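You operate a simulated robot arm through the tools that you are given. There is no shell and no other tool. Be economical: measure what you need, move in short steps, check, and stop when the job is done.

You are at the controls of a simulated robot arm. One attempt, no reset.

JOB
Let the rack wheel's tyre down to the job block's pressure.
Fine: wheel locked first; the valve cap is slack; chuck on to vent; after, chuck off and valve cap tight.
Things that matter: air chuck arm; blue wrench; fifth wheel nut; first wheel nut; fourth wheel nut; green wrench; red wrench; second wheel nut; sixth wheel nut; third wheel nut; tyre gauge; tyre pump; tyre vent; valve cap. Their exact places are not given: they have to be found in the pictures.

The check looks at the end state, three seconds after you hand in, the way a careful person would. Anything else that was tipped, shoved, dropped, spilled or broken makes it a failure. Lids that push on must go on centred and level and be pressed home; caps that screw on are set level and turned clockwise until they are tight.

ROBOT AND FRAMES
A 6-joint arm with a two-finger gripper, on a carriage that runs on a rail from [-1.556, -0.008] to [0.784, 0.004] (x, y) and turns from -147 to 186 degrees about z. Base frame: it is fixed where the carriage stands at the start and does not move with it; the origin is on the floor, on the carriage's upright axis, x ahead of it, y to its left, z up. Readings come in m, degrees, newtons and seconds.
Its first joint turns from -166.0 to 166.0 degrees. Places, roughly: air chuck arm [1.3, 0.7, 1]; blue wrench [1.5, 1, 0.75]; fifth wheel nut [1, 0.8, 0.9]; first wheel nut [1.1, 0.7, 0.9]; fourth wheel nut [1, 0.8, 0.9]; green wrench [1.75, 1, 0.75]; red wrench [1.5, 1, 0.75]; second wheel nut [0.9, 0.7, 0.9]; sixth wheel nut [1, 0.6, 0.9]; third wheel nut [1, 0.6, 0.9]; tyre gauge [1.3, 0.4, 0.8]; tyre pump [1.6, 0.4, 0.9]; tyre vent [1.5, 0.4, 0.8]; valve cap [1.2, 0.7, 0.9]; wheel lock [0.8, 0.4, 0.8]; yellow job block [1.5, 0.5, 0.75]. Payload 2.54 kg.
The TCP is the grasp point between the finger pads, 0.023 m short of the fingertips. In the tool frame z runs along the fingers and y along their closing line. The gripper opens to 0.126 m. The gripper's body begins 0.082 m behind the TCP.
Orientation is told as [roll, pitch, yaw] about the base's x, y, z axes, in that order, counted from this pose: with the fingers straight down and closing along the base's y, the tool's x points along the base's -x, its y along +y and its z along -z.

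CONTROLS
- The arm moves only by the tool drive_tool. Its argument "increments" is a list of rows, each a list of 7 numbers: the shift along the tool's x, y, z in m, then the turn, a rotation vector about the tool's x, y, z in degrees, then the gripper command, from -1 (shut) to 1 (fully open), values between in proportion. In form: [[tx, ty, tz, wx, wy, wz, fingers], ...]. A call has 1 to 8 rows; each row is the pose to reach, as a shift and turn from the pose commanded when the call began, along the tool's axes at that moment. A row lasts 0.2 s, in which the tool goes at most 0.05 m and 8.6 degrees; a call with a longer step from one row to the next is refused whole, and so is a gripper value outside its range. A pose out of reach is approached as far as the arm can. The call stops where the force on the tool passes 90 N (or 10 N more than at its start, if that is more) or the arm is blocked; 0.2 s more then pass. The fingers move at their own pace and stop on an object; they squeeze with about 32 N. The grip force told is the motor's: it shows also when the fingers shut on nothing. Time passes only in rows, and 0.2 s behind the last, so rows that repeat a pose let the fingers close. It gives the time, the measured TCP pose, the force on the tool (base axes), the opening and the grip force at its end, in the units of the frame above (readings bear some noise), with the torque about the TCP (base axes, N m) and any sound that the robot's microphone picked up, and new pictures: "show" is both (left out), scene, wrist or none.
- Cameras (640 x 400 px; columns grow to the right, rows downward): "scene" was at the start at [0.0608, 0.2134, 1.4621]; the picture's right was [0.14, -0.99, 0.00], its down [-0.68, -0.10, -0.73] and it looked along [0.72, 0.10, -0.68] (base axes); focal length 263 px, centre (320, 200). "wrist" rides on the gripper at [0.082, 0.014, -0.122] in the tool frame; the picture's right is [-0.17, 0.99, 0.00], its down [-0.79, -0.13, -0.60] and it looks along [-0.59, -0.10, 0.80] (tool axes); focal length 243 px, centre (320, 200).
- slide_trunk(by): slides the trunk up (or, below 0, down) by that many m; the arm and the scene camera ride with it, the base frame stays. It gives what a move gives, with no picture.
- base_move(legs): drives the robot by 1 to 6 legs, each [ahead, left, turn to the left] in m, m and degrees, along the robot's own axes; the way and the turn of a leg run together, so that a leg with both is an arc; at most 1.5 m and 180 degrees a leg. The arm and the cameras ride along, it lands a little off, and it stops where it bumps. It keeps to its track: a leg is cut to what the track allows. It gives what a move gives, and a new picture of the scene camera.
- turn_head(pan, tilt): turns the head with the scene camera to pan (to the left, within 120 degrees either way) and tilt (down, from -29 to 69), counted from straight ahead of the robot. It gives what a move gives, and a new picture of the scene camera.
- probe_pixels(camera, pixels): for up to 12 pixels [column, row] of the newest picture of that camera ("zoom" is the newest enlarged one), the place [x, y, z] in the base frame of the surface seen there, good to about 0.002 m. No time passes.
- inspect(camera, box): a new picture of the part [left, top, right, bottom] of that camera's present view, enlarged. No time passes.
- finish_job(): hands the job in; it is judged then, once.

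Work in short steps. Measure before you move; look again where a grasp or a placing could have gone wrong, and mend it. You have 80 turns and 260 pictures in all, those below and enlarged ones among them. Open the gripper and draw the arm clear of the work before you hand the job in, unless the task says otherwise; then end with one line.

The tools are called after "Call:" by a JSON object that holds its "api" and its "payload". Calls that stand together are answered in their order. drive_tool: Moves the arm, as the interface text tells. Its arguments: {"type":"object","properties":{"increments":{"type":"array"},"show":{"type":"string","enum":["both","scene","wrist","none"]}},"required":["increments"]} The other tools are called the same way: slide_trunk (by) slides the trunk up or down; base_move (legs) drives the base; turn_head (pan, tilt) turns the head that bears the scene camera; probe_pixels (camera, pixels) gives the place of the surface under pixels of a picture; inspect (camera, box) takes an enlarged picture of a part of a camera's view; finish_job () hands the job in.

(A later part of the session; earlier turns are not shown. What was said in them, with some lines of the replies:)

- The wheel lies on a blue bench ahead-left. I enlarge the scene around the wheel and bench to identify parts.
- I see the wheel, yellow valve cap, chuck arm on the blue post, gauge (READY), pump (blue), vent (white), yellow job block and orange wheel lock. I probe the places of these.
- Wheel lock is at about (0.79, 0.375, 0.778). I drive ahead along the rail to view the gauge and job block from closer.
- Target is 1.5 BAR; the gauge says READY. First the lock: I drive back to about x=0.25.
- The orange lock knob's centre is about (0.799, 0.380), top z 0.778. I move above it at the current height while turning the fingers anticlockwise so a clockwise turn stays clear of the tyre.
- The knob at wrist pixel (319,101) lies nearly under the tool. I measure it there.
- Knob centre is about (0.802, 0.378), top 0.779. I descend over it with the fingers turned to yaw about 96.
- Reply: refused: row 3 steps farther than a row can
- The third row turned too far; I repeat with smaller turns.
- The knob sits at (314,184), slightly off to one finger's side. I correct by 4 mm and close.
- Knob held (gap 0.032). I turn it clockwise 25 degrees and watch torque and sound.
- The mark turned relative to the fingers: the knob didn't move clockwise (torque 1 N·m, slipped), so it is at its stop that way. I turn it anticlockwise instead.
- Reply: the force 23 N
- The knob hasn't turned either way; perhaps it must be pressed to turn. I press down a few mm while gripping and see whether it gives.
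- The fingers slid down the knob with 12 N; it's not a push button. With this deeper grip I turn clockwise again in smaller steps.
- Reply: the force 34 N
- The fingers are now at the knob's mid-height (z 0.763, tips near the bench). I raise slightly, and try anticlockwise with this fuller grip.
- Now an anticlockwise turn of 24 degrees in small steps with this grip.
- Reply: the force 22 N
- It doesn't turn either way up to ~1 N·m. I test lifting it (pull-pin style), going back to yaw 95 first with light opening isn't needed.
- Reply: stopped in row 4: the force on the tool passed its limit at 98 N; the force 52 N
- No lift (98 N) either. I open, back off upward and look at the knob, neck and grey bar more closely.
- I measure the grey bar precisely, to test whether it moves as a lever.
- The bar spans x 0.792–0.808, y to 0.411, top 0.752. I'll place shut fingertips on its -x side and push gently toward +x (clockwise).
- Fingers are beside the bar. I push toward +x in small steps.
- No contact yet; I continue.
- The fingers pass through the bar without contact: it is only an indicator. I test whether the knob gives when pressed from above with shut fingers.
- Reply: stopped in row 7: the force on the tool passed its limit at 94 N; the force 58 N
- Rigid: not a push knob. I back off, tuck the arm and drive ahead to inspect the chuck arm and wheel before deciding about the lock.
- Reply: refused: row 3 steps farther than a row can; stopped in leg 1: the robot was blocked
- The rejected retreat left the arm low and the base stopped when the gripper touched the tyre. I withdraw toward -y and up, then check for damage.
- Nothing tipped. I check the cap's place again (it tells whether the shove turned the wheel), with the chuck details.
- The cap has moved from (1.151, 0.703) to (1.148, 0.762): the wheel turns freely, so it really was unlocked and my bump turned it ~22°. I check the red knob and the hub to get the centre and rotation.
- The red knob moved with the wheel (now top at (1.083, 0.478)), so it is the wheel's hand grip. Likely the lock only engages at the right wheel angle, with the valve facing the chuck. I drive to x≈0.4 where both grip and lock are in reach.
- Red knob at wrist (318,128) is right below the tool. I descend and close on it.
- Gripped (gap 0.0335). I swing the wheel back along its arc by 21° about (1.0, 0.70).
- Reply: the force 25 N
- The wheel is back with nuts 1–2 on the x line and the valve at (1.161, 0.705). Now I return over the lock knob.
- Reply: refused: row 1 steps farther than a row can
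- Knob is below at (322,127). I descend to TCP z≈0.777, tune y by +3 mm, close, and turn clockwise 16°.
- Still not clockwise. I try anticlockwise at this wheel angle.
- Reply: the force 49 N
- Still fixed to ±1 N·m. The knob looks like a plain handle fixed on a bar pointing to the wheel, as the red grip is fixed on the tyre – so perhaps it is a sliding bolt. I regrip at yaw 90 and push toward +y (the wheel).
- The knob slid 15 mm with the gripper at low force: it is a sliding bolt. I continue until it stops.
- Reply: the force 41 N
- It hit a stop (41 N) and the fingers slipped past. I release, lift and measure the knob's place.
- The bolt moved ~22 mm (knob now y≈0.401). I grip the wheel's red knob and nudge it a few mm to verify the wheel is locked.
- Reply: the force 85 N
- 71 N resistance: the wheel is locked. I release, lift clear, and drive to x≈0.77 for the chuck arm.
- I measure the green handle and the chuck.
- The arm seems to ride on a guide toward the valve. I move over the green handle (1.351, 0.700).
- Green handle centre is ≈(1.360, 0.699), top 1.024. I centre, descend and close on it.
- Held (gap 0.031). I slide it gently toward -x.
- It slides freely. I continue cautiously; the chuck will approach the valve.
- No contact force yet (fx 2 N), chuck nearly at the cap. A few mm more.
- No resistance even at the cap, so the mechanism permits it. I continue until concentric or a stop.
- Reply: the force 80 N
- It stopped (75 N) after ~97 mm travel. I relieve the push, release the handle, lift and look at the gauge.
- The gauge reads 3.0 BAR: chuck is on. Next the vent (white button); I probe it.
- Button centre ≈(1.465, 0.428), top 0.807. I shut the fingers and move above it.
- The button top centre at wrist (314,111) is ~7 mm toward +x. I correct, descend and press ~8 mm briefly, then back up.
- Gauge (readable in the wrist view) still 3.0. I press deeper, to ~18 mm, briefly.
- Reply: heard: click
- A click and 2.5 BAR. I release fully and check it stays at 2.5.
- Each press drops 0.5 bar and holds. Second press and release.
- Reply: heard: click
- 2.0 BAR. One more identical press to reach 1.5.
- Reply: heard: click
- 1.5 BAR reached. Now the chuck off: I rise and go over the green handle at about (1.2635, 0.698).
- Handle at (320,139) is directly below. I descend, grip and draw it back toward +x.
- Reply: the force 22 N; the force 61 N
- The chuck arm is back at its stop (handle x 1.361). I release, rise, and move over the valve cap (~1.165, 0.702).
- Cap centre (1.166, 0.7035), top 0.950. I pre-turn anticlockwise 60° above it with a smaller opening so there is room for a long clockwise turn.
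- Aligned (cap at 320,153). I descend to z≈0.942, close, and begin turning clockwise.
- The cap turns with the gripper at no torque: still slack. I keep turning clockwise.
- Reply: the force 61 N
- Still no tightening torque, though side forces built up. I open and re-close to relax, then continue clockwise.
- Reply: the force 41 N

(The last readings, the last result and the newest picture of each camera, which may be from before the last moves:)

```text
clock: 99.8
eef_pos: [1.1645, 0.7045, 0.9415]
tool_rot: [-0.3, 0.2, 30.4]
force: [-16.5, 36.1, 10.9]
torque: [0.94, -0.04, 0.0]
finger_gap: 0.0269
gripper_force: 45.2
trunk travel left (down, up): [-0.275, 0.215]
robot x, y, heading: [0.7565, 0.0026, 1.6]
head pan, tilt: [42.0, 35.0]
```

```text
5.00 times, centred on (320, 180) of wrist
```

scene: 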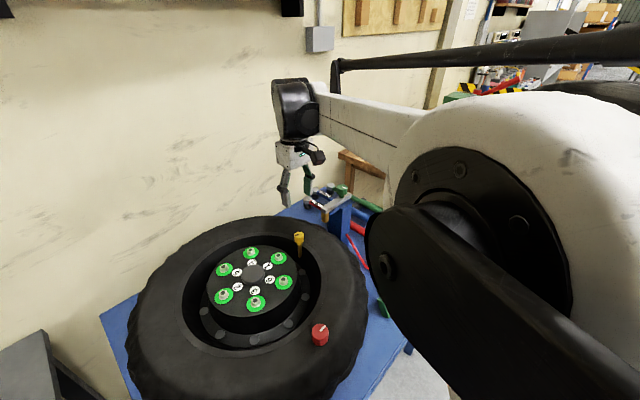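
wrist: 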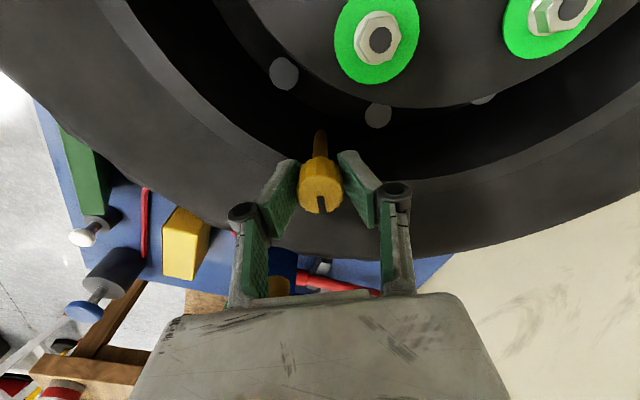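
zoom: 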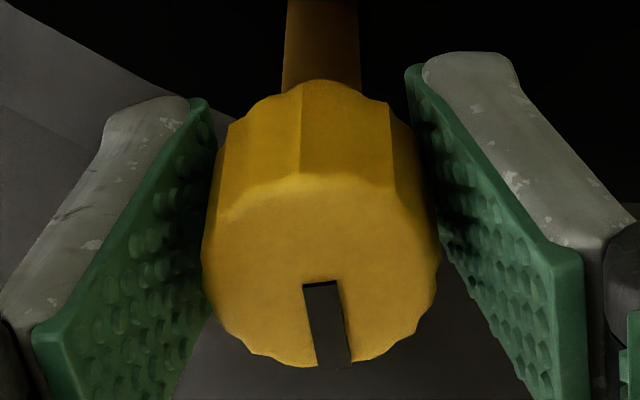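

Still turning freely (about 115° in total). I continue another 56°.

Call:
{"api": "drive_tool", "payload": {"increments": [[0, 0, 0, 0, 0, 8, -1], [0, 0, 0, 0, 0, 16, -1], [0, 0, 0, 0, 0, 24, -1], [0, 0, 0, 0, 0, 32, -1], [0, 0, 0, 0, 0, 40, -1], [0, 0, 0, 0, 0, 48, -1], [0, 0, 0, 0, 0, 56, -1]], "show": "wrist"}}

Call:
{"api": "inspect", "payload": {"camera": "wrist", "box": [280, 140, 360, 220]}}

```text
clock: 101.4
eef_pos: [1.1696, 0.7017, 0.9396]
tool_rot: [-0.6, -0.2, -25.8]
force: [-13.5, -0.2, -35.7]
torque: [0.23, 0.2, 0.66]
finger_gap: 0.0256
gripper_force: 45.3
trunk travel left (down, up): [-0.275, 0.215]
robot x, y, heading: [0.7571, 0.0025, 1.8]
head pan, tilt: [42.0, 35.0]
```

wrist: 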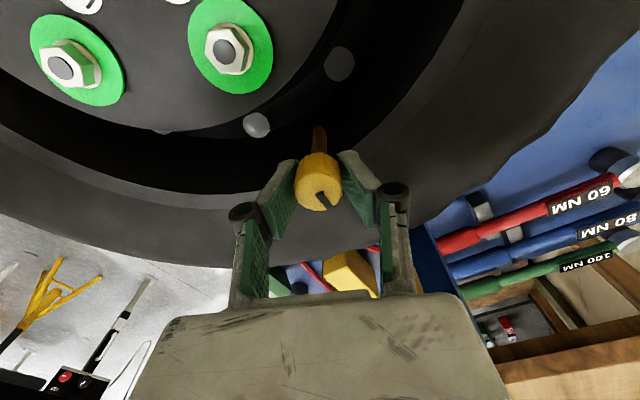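

```text
5.00 times, centred on (320, 180) of wrist
```

zoom: 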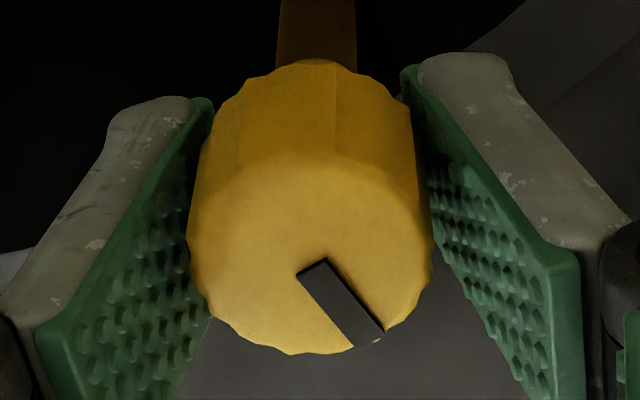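

Torque rose to 0.66 N·m and the mark slipped ~30° in the fingers: the cap has reached tight. I verify by opening, turning back, regripping centred and turning clockwise once more.

Call:
{"api": "drive_tool", "payload": {"increments": [[0, 0, 0, 0, 0, 0, -0.4], [0, 0, 0, 0, 0, 0, -0.4], [0, 0, 0, 0, 0, -8, -0.4], [0, 0, 0, 0, 0, -16, -0.4], [0, 0, 0, 0, 0, -24, -0.4], [0, 0, 0, 0, 0, -32, -0.4], [0, 0, 0, 0, 0, -40, -0.4], [0, 0, 0, 0, 0, -48, -0.4]], "show": "wrist"}}

Call:
{"api": "inspect", "payload": {"camera": "wrist", "box": [280, 140, 360, 220]}}

```text
clock: 103.2
eef_pos: [1.1676, 0.703, 0.942]
tool_rot: [-0.3, 0.2, 22.5]
force: [0.5, -0.5, -0.4]
torque: [0.01, 0.03, 0.02]
finger_gap: 0.0379
gripper_force: 0.0
trunk travel left (down, up): [-0.275, 0.215]
robot x, y, heading: [0.7537, 0.0053, 1.8]
head pan, tilt: [42.0, 35.0]
```

wrist: 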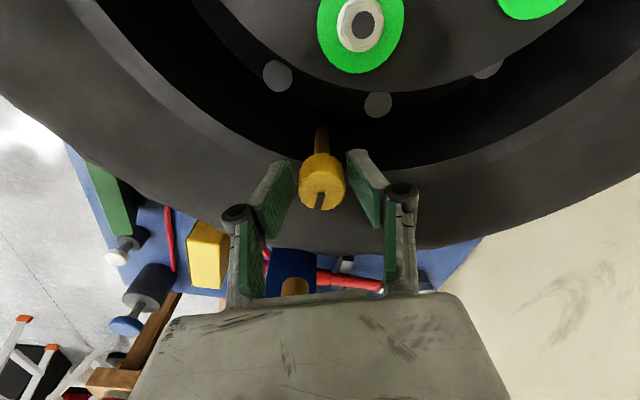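

```text
5.00 times, centred on (320, 180) of wrist
5 turns are left
```

zoom: 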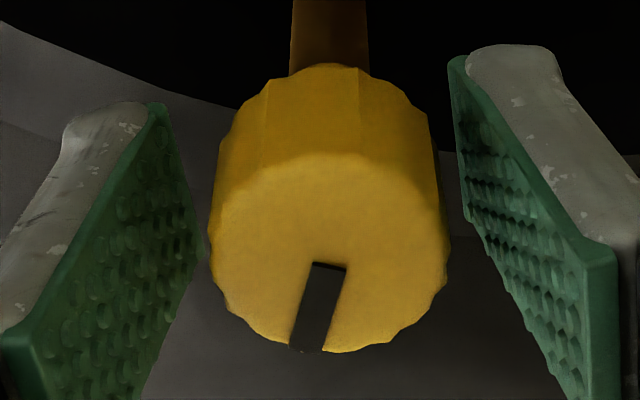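

Call:
{"api": "drive_tool", "payload": {"increments": [[0, 0, 0, 0, 0, 0, -1], [0, 0, 0, 0, 0, 0, -1], [0, 0, 0, 0, 0, 6, -1], [0, 0, 0, 0, 0, 12, -1], [0, 0, 0, 0, 0, 18, -1], [0, 0, 0, 0, 0, 24, -1], [0, 0, 0, 0, 0, 30, -1]], "show": "wrist"}}

Call:
{"api": "inspect", "payload": {"camera": "wrist", "box": [280, 140, 360, 220]}}

```text
clock: 104.8
eef_pos: [1.1691, 0.7041, 0.9399]
tool_rot: [-0.5, 0.2, -7.6]
force: [-8.6, -0.2, -31.5]
torque: [0.14, 0.21, 0.44]
finger_gap: 0.0256
gripper_force: 45.1
trunk travel left (down, up): [-0.275, 0.215]
robot x, y, heading: [0.7564, 0.0062, 1.5]
head pan, tilt: [42.0, 35.0]
```

wrist: 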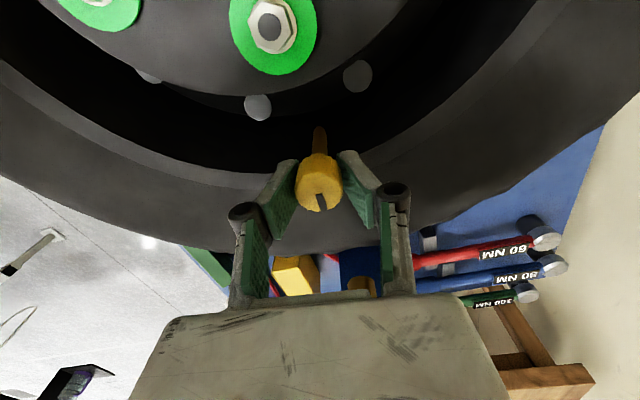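

```text
5.00 times, centred on (320, 180) of wrist
4 turns are left
```

zoom: 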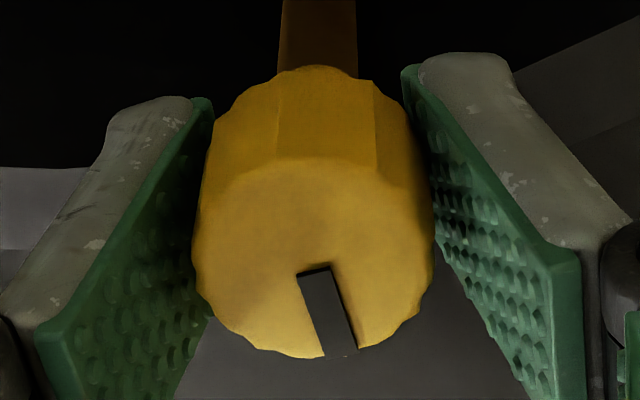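

The mark slipped the full 30°: the cap is tight. I open the fingers, rise and withdraw.

Call:
{"api": "drive_tool", "payload": {"increments": [[0, 0, 0, 0, 0, 0, 0], [0, 0, 0, 0, 0, 0, 0], [0, 0, -0.04, 0, 0, 0, 0], [0, 0, -0.085, 0, 0, 0, 0], [0, 0, -0.13, 0, 0, 0, 0], [0, -0.045, -0.15, 0, 0, 0, 0.5], [0, -0.09, -0.16, 0, 0, 0, 1], [0, -0.135, -0.16, 0, 0, 0, 1]], "show": "none"}}

Call:
{"api": "drive_tool", "payload": {"increments": [[0, -0.045, 0, 0, 0, 0, 1], [0, -0.09, 0, 0, 0, 0, 1], [0, -0.135, 0, 0, 0, 0, 1], [0, -0.18, 0, 0, 0, 0, 1], [0, -0.225, 0, 0, 0, 0, 1]], "show": "scene"}}

Call:
{"api": "inspect", "payload": {"camera": "scene", "box": [100, 160, 480, 400]}}

```text
clock: 106.6
eef_pos: [1.1616, 0.5681, 1.1006]
tool_rot: [-0.3, 0.0, -8.5]
force: [0.9, 1.5, 0.0]
torque: [-0.03, 0.02, 0.01]
finger_gap: 0.126
gripper_force: 0.0
trunk travel left (down, up): [-0.275, 0.215]
robot x, y, heading: [0.7556, 0.0047, 1.5]
head pan, tilt: [42.0, 35.0]
```

```text
clock: 107.8
eef_pos: [1.1197, 0.346, 1.1035]
tool_rot: [-0.4, 0.1, -7.3]
force: [-0.3, -0.1, -0.2]
torque: [0.0, -0.04, -0.06]
finger_gap: 0.1262
gripper_force: 0.2
trunk travel left (down, up): [-0.275, 0.215]
robot x, y, heading: [0.7533, 0.0043, 1.5]
head pan, tilt: [42.0, 35.0]
```

scene: 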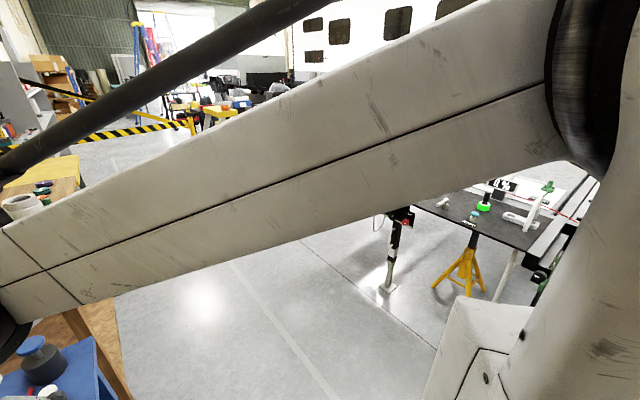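

```text
1.67 times, centred on (290, 280) of scene
3 turns are left
```

zoom: 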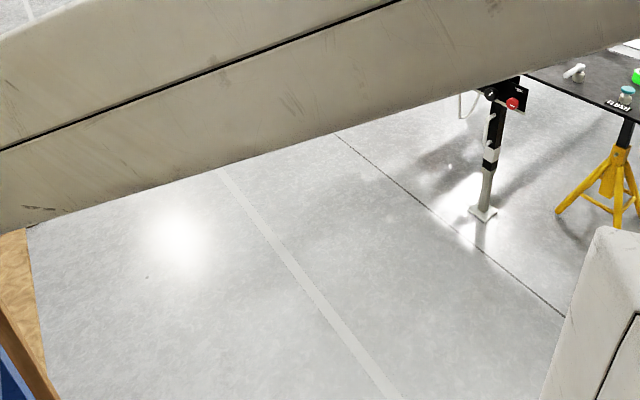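

The scene view swung away with the arm's joint; I turn the head left for one last look at the bench.

Call:
{"api": "turn_head", "payload": {"pan": 115, "tilt": 38}}

Call:
{"api": "inspect", "payload": {"camera": "wrist", "box": [0, 0, 640, 400]}}

```text
clock: 109.2
eef_pos: [1.1224, 0.3477, 1.1034]
tool_rot: [-0.4, -0.1, -7.4]
force: [0.7, -1.1, 0.1]
torque: [0.0, -0.01, 0.01]
finger_gap: 0.1261
gripper_force: 0.0
trunk travel left (down, up): [-0.275, 0.215]
robot x, y, heading: [0.7566, 0.0007, 1.6]
head pan, tilt: [115.0, 38.0]
```

scene: 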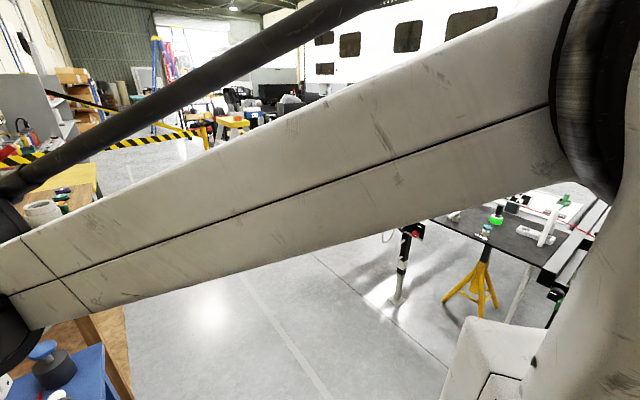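

```text
1.00 times, centred on (320, 200) of wrist (not enlarged: the box is as wide or as high as the picture)
2 turns are left
```

zoom: 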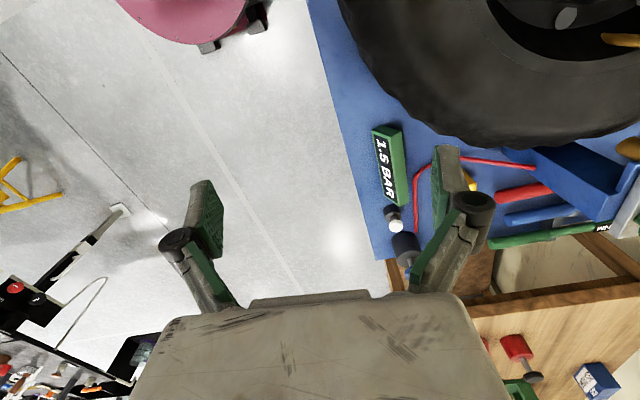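

The gauge reads 1.5 BAR, everything stands in its place, and the gripper is open and clear. I hand the job in.

Call:
{"api": "finish_job", "payload": {}}

```text
The job is handed in.
```

The rack wheel's tyre is down to 1.5 BAR as the job block asks: the wheel is locked, the chuck arm is drawn back to its start stop, and the valve cap is turned clockwise until tight. Before I had locked it, the gripper bumped the tyre and turned the wheel about 22°. I turned it back by its red grip before locking, and saw nothing tipped or moved in the pictures.
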